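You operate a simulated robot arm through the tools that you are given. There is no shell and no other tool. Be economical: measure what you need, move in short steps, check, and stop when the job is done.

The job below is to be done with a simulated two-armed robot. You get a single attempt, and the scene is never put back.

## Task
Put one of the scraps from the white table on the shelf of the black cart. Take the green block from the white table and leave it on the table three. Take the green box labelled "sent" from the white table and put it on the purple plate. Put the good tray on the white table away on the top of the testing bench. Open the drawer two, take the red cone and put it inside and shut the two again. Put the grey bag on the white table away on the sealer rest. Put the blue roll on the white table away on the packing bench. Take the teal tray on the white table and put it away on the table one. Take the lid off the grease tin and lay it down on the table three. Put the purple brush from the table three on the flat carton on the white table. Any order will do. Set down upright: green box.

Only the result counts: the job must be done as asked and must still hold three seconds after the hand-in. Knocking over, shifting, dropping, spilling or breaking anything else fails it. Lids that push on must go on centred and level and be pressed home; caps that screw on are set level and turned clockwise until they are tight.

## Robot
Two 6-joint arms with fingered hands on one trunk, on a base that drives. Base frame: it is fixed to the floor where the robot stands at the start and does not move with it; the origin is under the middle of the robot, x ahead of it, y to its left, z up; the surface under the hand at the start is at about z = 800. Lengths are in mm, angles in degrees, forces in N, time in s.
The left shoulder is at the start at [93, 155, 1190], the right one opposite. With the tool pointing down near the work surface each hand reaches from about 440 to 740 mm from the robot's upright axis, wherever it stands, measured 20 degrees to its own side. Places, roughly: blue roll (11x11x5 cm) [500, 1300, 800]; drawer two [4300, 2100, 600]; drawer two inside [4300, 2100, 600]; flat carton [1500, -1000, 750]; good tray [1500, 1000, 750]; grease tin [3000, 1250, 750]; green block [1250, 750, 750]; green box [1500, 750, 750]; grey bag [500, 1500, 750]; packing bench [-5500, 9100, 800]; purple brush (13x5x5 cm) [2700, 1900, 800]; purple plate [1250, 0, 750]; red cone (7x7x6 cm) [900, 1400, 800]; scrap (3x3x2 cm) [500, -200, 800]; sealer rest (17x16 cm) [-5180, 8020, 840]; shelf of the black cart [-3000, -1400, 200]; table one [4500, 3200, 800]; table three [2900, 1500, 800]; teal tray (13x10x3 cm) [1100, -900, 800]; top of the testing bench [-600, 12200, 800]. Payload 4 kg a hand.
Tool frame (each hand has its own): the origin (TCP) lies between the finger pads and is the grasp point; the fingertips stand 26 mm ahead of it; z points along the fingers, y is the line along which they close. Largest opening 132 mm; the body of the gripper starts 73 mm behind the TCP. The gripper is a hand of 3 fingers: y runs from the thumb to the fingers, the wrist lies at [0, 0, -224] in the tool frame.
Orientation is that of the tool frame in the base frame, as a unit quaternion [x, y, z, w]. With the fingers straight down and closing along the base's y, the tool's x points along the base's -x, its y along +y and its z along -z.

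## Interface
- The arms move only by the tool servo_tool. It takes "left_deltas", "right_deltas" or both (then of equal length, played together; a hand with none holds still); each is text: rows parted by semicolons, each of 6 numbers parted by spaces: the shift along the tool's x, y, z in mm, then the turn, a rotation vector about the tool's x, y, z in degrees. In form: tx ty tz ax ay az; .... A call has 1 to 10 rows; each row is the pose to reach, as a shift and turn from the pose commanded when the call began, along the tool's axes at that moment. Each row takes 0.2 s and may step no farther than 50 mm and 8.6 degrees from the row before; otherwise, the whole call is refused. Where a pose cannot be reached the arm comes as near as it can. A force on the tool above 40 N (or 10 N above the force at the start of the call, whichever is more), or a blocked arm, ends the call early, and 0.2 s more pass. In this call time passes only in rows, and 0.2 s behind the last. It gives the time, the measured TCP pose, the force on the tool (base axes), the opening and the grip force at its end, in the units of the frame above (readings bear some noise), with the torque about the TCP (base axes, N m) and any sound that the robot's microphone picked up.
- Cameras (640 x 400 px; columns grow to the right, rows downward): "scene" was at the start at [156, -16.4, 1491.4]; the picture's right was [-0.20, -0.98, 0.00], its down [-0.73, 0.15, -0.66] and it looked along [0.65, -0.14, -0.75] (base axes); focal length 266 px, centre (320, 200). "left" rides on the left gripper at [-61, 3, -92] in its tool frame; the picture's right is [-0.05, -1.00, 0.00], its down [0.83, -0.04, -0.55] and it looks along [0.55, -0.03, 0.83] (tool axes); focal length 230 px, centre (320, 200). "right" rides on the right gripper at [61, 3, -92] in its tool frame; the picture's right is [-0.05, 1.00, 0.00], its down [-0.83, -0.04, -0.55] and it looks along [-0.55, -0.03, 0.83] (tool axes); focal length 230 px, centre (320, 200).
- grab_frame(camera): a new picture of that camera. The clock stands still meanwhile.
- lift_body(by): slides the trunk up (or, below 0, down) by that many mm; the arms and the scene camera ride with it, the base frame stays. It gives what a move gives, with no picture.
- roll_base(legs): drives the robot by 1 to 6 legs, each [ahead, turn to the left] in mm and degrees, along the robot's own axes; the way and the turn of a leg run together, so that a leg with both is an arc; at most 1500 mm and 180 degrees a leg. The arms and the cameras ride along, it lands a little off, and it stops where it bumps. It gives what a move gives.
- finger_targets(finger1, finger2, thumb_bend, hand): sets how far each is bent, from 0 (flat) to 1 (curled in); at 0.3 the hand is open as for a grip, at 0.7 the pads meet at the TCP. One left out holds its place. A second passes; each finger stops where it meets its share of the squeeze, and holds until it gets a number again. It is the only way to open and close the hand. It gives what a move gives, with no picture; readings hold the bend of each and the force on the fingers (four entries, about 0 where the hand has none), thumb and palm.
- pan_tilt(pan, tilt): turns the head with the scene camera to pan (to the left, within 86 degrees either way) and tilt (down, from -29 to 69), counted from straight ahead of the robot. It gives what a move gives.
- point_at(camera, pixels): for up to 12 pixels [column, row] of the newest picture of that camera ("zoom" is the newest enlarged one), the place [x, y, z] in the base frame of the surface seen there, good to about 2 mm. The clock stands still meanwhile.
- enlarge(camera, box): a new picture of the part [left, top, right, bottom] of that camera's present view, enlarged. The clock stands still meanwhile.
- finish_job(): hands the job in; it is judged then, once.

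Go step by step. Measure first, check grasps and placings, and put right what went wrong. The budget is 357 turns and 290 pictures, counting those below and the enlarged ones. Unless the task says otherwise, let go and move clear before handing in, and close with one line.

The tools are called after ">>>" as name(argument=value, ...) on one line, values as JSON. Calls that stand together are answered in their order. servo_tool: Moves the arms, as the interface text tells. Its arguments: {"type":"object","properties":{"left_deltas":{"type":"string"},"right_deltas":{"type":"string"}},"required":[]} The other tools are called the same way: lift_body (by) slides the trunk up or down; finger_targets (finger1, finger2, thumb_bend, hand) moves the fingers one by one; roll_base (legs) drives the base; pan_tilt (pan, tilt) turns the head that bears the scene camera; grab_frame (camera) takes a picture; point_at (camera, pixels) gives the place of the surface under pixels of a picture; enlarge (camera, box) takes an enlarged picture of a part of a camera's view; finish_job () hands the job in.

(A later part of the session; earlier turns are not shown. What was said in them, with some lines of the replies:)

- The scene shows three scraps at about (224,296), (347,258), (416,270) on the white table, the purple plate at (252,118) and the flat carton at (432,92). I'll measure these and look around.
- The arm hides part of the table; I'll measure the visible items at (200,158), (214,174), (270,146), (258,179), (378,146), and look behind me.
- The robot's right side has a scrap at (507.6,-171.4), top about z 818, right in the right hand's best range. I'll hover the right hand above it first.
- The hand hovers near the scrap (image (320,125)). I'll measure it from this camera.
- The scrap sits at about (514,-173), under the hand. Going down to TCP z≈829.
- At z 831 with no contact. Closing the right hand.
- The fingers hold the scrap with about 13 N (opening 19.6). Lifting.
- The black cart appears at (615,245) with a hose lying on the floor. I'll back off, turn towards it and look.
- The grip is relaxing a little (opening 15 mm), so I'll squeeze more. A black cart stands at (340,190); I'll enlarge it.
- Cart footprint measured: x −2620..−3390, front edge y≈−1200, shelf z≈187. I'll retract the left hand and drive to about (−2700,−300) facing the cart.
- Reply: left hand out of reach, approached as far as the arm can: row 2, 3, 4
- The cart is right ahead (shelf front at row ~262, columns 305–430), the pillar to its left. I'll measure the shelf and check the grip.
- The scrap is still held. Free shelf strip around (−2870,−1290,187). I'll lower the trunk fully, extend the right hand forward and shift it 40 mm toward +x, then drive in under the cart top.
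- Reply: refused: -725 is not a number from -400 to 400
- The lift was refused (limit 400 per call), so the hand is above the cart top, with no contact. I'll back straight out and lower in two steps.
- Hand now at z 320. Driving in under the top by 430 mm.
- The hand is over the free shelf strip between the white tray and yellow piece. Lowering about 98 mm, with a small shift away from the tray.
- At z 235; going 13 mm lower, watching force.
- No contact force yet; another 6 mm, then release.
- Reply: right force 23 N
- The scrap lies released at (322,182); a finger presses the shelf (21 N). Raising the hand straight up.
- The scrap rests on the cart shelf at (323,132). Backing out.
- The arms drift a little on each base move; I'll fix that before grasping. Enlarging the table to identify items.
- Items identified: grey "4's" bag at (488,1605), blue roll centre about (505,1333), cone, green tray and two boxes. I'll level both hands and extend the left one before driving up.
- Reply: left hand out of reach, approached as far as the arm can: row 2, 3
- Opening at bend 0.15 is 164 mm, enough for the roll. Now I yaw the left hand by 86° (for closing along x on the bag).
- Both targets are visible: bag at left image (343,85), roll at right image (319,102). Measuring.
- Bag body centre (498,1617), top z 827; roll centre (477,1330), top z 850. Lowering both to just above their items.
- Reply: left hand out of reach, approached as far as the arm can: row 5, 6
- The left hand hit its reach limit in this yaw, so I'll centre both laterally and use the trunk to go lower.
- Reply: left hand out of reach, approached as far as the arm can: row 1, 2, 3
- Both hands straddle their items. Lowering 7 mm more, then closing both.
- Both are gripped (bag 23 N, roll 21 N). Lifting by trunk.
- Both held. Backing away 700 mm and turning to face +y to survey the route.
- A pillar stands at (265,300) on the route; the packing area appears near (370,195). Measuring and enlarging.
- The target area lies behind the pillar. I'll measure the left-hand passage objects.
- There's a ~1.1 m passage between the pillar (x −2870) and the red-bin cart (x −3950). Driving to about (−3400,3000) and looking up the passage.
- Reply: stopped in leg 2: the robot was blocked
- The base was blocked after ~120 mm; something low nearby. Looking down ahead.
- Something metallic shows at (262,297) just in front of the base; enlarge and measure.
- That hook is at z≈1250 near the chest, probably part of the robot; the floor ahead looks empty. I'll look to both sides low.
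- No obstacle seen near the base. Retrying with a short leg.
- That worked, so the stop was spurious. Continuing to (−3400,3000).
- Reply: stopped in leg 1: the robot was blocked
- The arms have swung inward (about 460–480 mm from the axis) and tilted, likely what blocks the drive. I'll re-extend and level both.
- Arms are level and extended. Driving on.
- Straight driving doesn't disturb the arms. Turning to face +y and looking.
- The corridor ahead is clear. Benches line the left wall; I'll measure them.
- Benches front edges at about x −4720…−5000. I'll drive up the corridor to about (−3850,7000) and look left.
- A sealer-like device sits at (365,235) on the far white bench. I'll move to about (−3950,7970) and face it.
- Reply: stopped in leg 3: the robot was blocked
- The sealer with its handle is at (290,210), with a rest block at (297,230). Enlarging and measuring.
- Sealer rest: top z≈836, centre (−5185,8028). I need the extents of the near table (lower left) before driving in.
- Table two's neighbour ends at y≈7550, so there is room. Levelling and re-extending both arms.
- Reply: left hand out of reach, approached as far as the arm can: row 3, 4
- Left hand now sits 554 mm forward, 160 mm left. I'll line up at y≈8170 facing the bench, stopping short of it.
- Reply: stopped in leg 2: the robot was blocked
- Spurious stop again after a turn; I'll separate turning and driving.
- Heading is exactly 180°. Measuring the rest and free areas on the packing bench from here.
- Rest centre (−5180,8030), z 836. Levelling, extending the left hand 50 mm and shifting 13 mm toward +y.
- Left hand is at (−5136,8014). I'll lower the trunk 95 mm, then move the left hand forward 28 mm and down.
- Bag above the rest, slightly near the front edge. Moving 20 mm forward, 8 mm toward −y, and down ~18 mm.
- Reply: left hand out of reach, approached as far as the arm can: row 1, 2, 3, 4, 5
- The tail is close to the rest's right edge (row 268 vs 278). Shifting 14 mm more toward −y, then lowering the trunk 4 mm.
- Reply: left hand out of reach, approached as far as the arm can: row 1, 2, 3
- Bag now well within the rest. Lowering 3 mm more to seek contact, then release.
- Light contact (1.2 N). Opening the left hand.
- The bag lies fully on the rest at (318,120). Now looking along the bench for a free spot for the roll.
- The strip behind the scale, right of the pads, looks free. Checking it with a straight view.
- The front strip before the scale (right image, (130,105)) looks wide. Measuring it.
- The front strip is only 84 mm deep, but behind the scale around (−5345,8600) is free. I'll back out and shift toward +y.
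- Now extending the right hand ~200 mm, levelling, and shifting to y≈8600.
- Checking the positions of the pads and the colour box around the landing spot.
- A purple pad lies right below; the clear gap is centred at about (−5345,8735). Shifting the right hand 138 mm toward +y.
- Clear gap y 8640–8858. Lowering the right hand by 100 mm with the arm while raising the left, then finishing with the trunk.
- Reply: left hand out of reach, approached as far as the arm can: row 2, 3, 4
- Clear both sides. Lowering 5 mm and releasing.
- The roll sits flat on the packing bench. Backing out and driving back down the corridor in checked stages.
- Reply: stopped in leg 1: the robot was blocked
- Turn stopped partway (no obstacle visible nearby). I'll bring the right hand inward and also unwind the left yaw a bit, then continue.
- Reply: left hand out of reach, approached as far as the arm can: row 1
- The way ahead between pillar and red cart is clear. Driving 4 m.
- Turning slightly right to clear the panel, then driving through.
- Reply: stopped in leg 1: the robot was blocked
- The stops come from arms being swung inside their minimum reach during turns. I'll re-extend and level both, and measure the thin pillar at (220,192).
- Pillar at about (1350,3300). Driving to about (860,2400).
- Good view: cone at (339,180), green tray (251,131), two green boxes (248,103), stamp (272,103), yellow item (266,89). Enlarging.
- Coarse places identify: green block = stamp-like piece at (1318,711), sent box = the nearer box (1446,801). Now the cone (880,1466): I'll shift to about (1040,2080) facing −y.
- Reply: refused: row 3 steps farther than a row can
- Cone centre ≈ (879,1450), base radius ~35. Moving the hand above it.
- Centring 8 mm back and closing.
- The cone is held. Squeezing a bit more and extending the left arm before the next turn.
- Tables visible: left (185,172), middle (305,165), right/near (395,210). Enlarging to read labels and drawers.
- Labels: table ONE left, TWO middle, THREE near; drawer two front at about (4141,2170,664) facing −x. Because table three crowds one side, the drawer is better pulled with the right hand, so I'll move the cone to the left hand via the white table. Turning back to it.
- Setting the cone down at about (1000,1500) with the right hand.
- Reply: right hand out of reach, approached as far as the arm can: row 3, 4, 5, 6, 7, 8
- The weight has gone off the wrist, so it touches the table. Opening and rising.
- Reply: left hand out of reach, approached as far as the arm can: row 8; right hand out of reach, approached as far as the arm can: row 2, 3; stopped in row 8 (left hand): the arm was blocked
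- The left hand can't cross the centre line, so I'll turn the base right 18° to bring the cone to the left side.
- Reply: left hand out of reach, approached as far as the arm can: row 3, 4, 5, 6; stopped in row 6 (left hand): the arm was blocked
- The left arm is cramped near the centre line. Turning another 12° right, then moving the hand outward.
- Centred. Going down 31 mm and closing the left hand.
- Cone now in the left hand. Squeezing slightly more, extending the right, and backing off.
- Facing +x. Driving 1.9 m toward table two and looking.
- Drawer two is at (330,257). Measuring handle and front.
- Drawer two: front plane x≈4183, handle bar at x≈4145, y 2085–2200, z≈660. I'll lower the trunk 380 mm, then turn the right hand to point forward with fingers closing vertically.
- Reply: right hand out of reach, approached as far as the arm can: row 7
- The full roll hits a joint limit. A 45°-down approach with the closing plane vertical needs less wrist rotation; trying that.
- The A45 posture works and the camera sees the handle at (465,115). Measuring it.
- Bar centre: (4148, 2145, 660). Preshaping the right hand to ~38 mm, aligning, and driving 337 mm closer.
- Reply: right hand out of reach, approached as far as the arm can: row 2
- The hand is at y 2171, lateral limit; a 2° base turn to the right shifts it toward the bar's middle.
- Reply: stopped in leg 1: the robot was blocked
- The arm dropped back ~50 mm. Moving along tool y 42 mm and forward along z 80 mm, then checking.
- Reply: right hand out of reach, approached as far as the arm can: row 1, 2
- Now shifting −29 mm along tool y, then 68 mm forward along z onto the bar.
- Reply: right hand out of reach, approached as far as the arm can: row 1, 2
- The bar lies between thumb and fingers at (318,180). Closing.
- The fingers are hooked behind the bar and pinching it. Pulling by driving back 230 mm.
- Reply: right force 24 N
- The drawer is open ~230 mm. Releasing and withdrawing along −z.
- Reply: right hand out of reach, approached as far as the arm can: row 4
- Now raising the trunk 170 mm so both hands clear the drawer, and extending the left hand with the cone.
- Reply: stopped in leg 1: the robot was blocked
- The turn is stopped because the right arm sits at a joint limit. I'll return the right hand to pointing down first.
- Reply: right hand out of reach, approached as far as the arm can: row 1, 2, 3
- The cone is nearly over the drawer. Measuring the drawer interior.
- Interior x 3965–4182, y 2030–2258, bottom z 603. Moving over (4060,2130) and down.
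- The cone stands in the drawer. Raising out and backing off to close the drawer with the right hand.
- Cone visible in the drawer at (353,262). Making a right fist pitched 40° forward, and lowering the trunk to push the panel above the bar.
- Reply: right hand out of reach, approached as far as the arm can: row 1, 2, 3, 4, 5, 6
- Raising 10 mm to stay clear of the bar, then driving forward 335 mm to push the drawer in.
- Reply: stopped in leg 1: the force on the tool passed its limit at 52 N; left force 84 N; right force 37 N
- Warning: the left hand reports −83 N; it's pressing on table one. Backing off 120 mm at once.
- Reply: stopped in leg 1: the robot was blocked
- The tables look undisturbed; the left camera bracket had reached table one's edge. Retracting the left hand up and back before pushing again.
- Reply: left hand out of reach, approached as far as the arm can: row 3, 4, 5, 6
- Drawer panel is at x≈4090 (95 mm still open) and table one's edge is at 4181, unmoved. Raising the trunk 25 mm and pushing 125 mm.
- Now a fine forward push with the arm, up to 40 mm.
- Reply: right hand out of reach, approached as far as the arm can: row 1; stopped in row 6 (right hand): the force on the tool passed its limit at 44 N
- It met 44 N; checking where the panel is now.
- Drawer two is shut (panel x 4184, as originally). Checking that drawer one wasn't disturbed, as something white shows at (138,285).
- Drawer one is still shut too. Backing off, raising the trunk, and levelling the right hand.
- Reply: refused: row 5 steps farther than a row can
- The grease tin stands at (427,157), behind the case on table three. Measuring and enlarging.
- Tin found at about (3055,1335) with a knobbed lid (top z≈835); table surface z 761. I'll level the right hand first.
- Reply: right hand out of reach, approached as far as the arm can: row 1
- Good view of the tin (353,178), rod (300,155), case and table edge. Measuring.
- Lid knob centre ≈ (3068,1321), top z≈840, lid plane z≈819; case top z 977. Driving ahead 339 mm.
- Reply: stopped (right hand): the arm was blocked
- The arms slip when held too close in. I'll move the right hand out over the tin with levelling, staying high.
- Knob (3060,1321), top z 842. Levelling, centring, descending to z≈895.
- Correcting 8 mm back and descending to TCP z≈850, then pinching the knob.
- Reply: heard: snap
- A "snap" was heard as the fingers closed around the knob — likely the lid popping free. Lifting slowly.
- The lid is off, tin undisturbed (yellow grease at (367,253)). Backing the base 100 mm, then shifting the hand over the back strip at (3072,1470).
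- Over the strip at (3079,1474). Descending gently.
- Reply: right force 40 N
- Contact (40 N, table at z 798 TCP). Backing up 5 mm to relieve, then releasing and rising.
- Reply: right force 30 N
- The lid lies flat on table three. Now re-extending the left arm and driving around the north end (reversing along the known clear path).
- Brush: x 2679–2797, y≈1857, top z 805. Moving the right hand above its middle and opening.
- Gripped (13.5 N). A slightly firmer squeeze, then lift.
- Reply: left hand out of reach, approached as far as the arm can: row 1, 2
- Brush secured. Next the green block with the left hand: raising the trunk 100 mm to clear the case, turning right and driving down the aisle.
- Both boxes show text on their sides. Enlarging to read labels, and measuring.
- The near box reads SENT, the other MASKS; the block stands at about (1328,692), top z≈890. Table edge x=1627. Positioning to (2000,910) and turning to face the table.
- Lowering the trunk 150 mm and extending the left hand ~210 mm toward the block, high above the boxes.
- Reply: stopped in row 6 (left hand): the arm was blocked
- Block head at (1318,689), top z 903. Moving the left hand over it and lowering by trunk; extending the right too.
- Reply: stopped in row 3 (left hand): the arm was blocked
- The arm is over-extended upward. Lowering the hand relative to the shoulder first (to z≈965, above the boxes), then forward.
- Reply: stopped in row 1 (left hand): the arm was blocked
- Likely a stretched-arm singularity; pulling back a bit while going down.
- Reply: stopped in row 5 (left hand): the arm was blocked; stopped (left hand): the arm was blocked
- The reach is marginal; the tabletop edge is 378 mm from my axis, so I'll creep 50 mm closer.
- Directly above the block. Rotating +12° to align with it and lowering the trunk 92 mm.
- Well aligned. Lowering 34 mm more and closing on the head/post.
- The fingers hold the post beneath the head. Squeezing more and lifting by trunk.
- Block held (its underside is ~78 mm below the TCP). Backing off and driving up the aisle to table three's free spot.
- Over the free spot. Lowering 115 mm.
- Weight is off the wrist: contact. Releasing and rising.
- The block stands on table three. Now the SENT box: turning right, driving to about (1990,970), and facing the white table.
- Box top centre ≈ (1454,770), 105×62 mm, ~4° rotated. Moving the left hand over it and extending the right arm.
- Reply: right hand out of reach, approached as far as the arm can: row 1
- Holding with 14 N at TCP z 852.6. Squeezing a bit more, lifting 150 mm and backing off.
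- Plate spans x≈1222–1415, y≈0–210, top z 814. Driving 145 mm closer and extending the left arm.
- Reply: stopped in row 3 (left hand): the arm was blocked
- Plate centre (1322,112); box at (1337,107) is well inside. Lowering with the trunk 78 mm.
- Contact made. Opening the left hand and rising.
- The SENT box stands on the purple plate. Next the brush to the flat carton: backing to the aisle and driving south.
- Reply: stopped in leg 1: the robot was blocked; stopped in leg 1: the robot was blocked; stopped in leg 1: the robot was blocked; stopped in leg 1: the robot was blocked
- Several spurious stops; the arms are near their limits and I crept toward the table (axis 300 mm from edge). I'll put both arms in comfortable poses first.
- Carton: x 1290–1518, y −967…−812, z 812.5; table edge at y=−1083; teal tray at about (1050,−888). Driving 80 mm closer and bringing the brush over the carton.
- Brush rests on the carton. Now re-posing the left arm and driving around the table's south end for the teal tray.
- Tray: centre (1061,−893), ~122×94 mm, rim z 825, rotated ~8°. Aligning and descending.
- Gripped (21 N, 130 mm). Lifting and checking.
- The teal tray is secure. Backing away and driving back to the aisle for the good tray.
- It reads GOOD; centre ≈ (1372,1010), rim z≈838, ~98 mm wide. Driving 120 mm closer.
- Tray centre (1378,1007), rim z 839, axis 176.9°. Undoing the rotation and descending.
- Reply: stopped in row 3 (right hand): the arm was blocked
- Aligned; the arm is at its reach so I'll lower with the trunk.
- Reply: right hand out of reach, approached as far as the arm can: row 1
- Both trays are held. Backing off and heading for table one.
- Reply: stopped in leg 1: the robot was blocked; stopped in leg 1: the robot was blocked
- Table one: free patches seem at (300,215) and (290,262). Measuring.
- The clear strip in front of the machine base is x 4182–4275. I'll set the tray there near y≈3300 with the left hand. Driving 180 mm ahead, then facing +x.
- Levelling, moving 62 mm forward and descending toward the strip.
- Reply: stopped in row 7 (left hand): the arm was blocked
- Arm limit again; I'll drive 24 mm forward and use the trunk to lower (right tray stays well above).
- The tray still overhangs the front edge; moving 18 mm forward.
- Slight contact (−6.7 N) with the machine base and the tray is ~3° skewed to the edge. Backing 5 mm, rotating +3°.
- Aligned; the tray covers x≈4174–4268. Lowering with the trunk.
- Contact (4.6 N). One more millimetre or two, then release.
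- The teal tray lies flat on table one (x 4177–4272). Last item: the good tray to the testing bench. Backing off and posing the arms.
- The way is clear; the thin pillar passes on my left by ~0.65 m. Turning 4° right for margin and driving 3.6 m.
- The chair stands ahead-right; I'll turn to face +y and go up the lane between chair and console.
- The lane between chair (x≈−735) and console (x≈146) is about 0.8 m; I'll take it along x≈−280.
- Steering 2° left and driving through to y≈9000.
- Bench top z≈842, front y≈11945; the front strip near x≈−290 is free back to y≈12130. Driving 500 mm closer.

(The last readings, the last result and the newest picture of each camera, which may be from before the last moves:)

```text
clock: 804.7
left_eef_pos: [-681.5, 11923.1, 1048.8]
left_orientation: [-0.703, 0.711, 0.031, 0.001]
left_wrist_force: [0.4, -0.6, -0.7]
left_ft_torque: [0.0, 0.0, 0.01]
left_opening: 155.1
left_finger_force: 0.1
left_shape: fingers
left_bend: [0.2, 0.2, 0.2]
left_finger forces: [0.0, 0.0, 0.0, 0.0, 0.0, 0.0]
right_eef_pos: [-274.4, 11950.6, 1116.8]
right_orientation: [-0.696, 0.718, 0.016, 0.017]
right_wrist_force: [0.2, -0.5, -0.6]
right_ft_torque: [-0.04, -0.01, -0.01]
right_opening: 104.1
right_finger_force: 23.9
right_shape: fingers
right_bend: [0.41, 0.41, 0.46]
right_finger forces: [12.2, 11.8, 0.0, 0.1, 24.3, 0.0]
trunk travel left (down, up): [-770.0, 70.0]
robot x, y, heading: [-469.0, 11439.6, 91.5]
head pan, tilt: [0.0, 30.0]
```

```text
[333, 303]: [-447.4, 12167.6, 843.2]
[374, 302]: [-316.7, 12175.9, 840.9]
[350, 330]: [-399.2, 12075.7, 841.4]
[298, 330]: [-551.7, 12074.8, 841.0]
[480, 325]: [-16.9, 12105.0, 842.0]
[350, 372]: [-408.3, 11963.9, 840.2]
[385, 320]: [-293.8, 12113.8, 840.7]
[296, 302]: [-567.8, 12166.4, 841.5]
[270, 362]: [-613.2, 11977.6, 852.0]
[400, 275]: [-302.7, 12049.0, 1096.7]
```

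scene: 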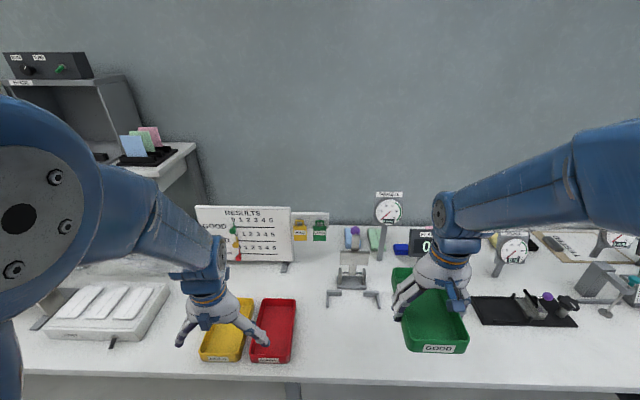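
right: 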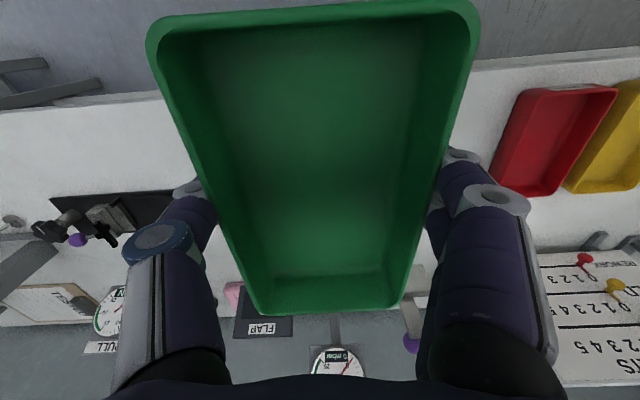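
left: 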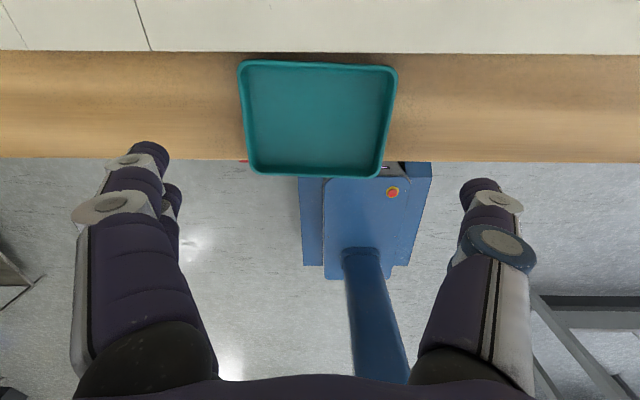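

Free rectangle near x −545…−300, y 11950–12160. Target TCP (−330,12036). Moving the right hand there.

>>> servo_tool(right_deltas="-12 10 10 0 1 0; -24 20 30 0 2 0; -40 30 60 0 2.7 0; -55 40 95 0 2.7 0; -70 50 125 0 2.7 0; -82 56 150 0 2.7 0; -82 56 150 0 2.7 0")

>>> grab_frame(camera="right")

>>> grab_frame(camera="scene")

```text
clock: 806.3
left_eef_pos: [-682.6, 11903.7, 1057.1]
left_orientation: [-0.703, 0.71, 0.038, 0.007]
left_wrist_force: [0.4, -0.1, 0.1]
left_ft_torque: [0.03, -0.03, 0.01]
left_opening: 155.2
left_finger_force: 0.1
left_shape: fingers
left_bend: [0.2, 0.2, 0.2]
left_finger forces: [0.0, 0.0, 0.0, 0.0, 0.1, 0.0]
right_eef_pos: [-324.2, 12024.2, 982.2]
right_orientation: [-0.696, 0.718, 0.007, 0.006]
right_wrist_force: [0.0, 0.4, -1.0]
right_ft_torque: [-0.02, -0.03, -0.04]
right_opening: 104.0
right_finger_force: 24.8
right_shape: fingers
right_bend: [0.41, 0.41, 0.46]
right_finger forces: [12.4, 11.8, 0.1, 0.1, 24.6, 0.0]
trunk travel left (down, up): [-770.0, 70.0]
robot x, y, heading: [-471.4, 11440.4, 91.7]
head pan, tilt: [0.0, 30.0]
```

```text
91 pictures are left
```

right: 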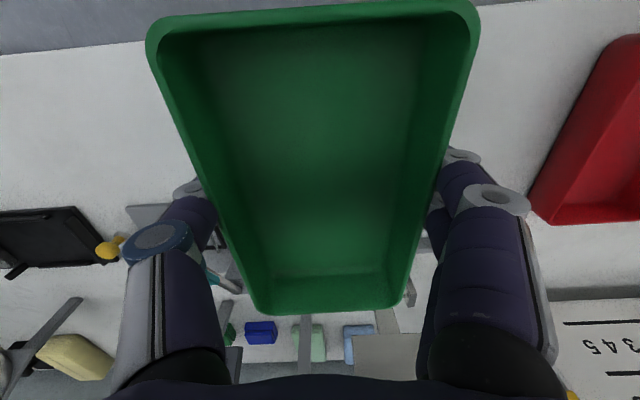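

```text
90 pictures are left
```

scene: 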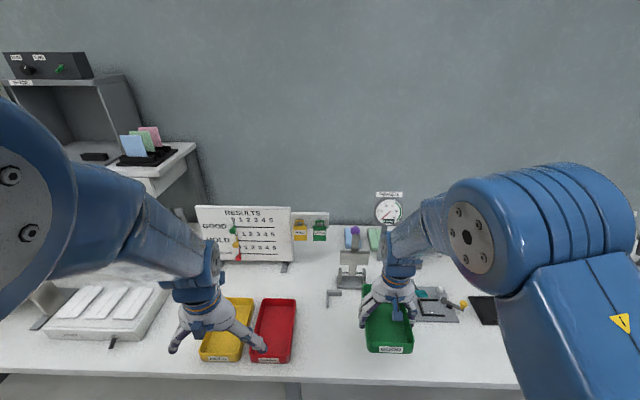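

Clear on both sides (flap device starts at x≈−200). Lowering 95 mm.

>>> servo_tool(right_deltas="-3 3 35 0 0.8 0; -6 6 70 0 0.8 0; -6 6 95 0 0.8 0; -6 6 95 0 0.8 0")

>>> grab_frame(camera="right")

```text
clock: 807.3
left_eef_pos: [-682.2, 11905.3, 1056.1]
left_orientation: [-0.704, 0.71, 0.037, 0.006]
left_wrist_force: [0.4, 0.0, 1.2]
left_ft_torque: [0.01, 0.04, 0.03]
left_opening: 155.3
left_finger_force: 0.1
left_shape: fingers
left_bend: [0.2, 0.2, 0.2]
left_finger forces: [0.1, 0.0, 0.1, 0.0, 0.1, 0.1]
right_eef_pos: [-329.9, 12034.7, 883.9]
right_orientation: [-0.696, 0.718, 0.0, 0.001]
right_wrist_force: [0.2, -0.3, -0.6]
right_ft_torque: [0.0, 0.0, -0.01]
right_opening: 104.2
right_finger_force: 24.4
right_shape: fingers
right_bend: [0.41, 0.41, 0.46]
right_finger forces: [12.3, 11.9, 0.0, 0.0, 24.6, 0.1]
trunk travel left (down, up): [-770.0, 70.0]
robot x, y, heading: [-472.6, 11439.3, 91.7]
head pan, tilt: [0.0, 30.0]
```

```text
89 pictures are left
```

right: 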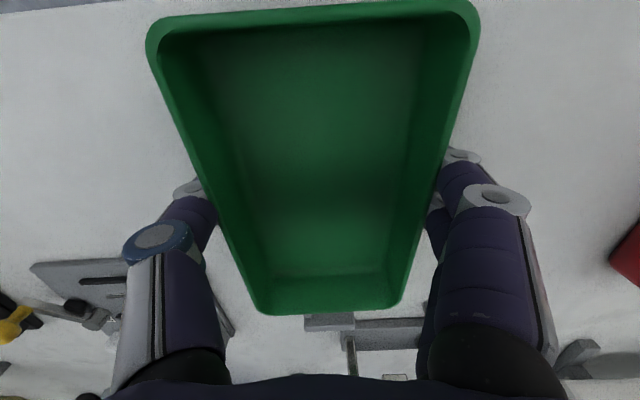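

The far rim is near the stand's foot; pulling back 12 mm, then lowering gently.

>>> servo_tool(right_deltas="6 0 0 0 0 0; 12 0 0 0 0 0; 12 0 3 0 0 0; 12 0 6 0 0 0; 12 0 6 0 0 0")

```text
clock: 808.5
left_eef_pos: [-682.3, 11904.8, 1054.2]
left_orientation: [-0.703, 0.71, 0.037, 0.006]
left_wrist_force: [0.2, -0.5, 0.7]
left_ft_torque: [0.01, 0.01, -0.02]
left_opening: 155.3
left_finger_force: 0.1
left_shape: fingers
left_bend: [0.2, 0.2, 0.2]
left_finger forces: [0.0, 0.1, 0.0, 0.0, 0.0, 0.0]
right_eef_pos: [-331.7, 12022.5, 880.2]
right_orientation: [-0.697, 0.717, 0.001, 0.002]
right_wrist_force: [0.5, -0.2, 1.1]
right_ft_torque: [0.14, 0.05, -0.06]
right_opening: 103.9
right_finger_force: 24.7
right_shape: fingers
right_bend: [0.41, 0.41, 0.46]
right_finger forces: [12.2, 11.8, 0.1, 0.1, 24.7, 0.0]
trunk travel left (down, up): [-770.0, 70.0]
robot x, y, heading: [-470.8, 11441.6, 91.7]
head pan, tilt: [0.0, 30.0]
```

Beginning contact (weight gone). Two millimetres more, then release and rise.

>>> servo_tool(right_deltas="0 0 2 0 0 0; 0 0 3 0 0 0; 0 0 3 0 0 0")

>>> finger_targets(hand="right", finger1=0.28, finger2=0.28, thumb_bend=0.28)

>>> servo_tool(right_deltas="0 0 -25 0 0 0; 0 0 -65 0 0 0; 0 0 -105 0 0 0; 0 0 -145 0 0 0; 0 0 -185 0 0 0")

>>> grab_frame(camera="right")

>>> grab_frame(camera="scene")

```text
clock: 809.3
left_eef_pos: [-681.7, 11903.3, 1056.3]
left_orientation: [-0.703, 0.71, 0.038, 0.007]
left_wrist_force: [-0.1, -0.6, -0.2]
left_ft_torque: [-0.03, -0.04, 0.01]
left_opening: 155.1
left_finger_force: 0.0
left_shape: fingers
left_bend: [0.2, 0.2, 0.2]
left_finger forces: [0.0, 0.1, 0.0, 0.0, 0.0, 0.0]
right_eef_pos: [-331.1, 12021.5, 877.1]
right_orientation: [-0.696, 0.718, 0.002, 0.003]
right_wrist_force: [2.2, 2.7, 8.9]
right_ft_torque: [0.29, 0.4, -0.13]
right_opening: 104.2
right_finger_force: 24.3
right_shape: fingers
right_bend: [0.41, 0.41, 0.46]
right_finger forces: [12.0, 11.6, 0.0, 0.0, 25.6, 0.1]
trunk travel left (down, up): [-770.0, 70.0]
robot x, y, heading: [-472.1, 11441.5, 91.7]
head pan, tilt: [0.0, 30.0]
```

```text
clock: 810.3
left_eef_pos: [-683.0, 11905.6, 1056.7]
left_orientation: [-0.703, 0.71, 0.038, 0.006]
left_wrist_force: [-0.2, 0.0, -0.3]
left_ft_torque: [-0.03, 0.0, -0.02]
left_opening: 155.1
left_finger_force: 0.1
left_shape: fingers
left_bend: [0.2, 0.2, 0.2]
left_finger forces: [0.1, 0.1, 0.0, 0.0, 0.0, 0.0]
right_eef_pos: [-331.7, 12021.5, 876.0]
right_orientation: [-0.696, 0.718, 0.0, 0.002]
right_wrist_force: [0.1, -0.1, 0.1]
right_ft_torque: [-0.01, 0.01, 0.0]
right_opening: 138.1
right_finger_force: 0.0
right_shape: fingers
right_bend: [0.28, 0.28, 0.28]
right_finger forces: [0.0, 0.0, 0.0, 0.0, 0.0, 0.1]
trunk travel left (down, up): [-770.0, 70.0]
robot x, y, heading: [-471.5, 11439.1, 91.5]
head pan, tilt: [0.0, 30.0]
```

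```text
clock: 811.5
left_eef_pos: [-682.8, 11904.0, 1056.4]
left_orientation: [-0.703, 0.71, 0.038, 0.006]
left_wrist_force: [0.0, -0.7, -0.2]
left_ft_torque: [-0.01, 0.01, 0.02]
left_opening: 155.0
left_finger_force: 0.0
left_shape: fingers
left_bend: [0.2, 0.2, 0.2]
left_finger forces: [0.0, 0.1, 0.0, 0.1, 0.1, 0.0]
right_eef_pos: [-333.1, 12018.2, 1063.3]
right_orientation: [-0.696, 0.718, 0.002, 0.0]
right_wrist_force: [-0.2, -0.5, 0.1]
right_ft_torque: [0.03, -0.02, -0.01]
right_opening: 138.3
right_finger_force: 0.0
right_shape: fingers
right_bend: [0.28, 0.28, 0.28]
right_finger forces: [0.0, 0.0, 0.0, 0.0, 0.0, 0.0]
trunk travel left (down, up): [-770.0, 70.0]
robot x, y, heading: [-472.1, 11440.4, 91.4]
head pan, tilt: [0.0, 30.0]
```

```text
88 pictures are left
```

right: 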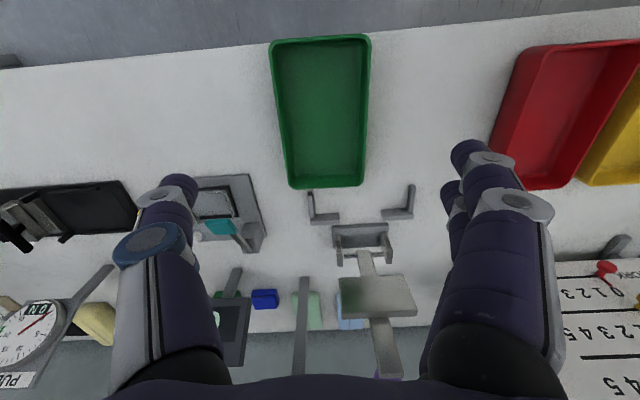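

```text
87 pictures are left
```

scene: 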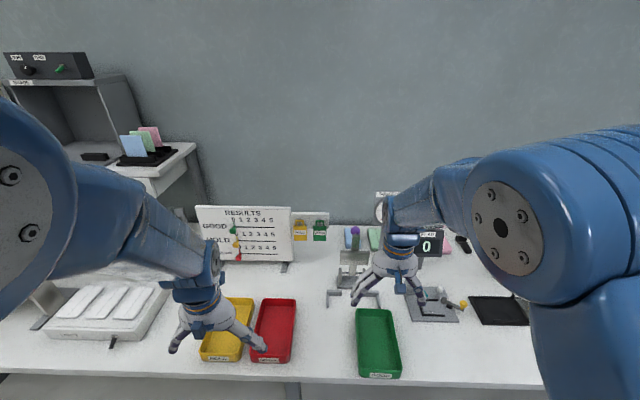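

>>> point_at(camera="right", pixels=[[275, 43], [365, 40], [292, 184], [362, 182], [320, 110], [240, 46], [420, 28]])

>>> roll_base(legs=[[-500, 0]])

```text
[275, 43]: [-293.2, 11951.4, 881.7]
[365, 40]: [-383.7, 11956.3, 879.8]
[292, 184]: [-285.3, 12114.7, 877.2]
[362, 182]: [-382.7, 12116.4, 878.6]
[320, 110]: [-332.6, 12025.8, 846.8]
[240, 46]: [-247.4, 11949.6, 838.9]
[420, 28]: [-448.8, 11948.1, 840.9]
```

```text
clock: 814.4
left_eef_pos: [-669.6, 11410.6, 1055.0]
left_orientation: [-0.705, 0.708, 0.038, 0.005]
left_wrist_force: [-0.3, 0.7, -0.5]
left_ft_torque: [0.05, 0.0, 0.03]
left_opening: 155.3
left_finger_force: 0.1
left_shape: fingers
left_bend: [0.2, 0.2, 0.2]
left_finger forces: [0.0, 0.0, 0.1, 0.0, 0.0, 0.1]
right_eef_pos: [-319.4, 11527.6, 1063.9]
right_orientation: [-0.699, 0.715, 0.001, 0.0]
right_wrist_force: [-0.2, -0.2, -0.3]
right_ft_torque: [0.0, 0.02, 0.01]
right_opening: 138.2
right_finger_force: 0.1
right_shape: fingers
right_bend: [0.28, 0.28, 0.28]
right_finger forces: [0.0, 0.0, 0.1, 0.0, 0.0, 0.0]
trunk travel left (down, up): [-770.0, 70.0]
robot x, y, heading: [-452.1, 10948.9, 91.9]
head pan, tilt: [0.0, 30.0]
```

The good tray lies flat and fully on the testing bench (x −384…−285, y 11951–12117), and I've moved clear. All ten placements have been made, so I'm handing in.

>>> finish_job()

```text
The job is handed in.
```

The job is handed in. All ten items were placed as asked: scrap, green block, "sent" box (upright), good tray, red cone (drawer two shut again), grey bag, blue roll, teal tray, tin lid and brush. While I was closing drawer two, the left hand pressed hard on table one's edge. Its measured positions afterwards showed no shift.
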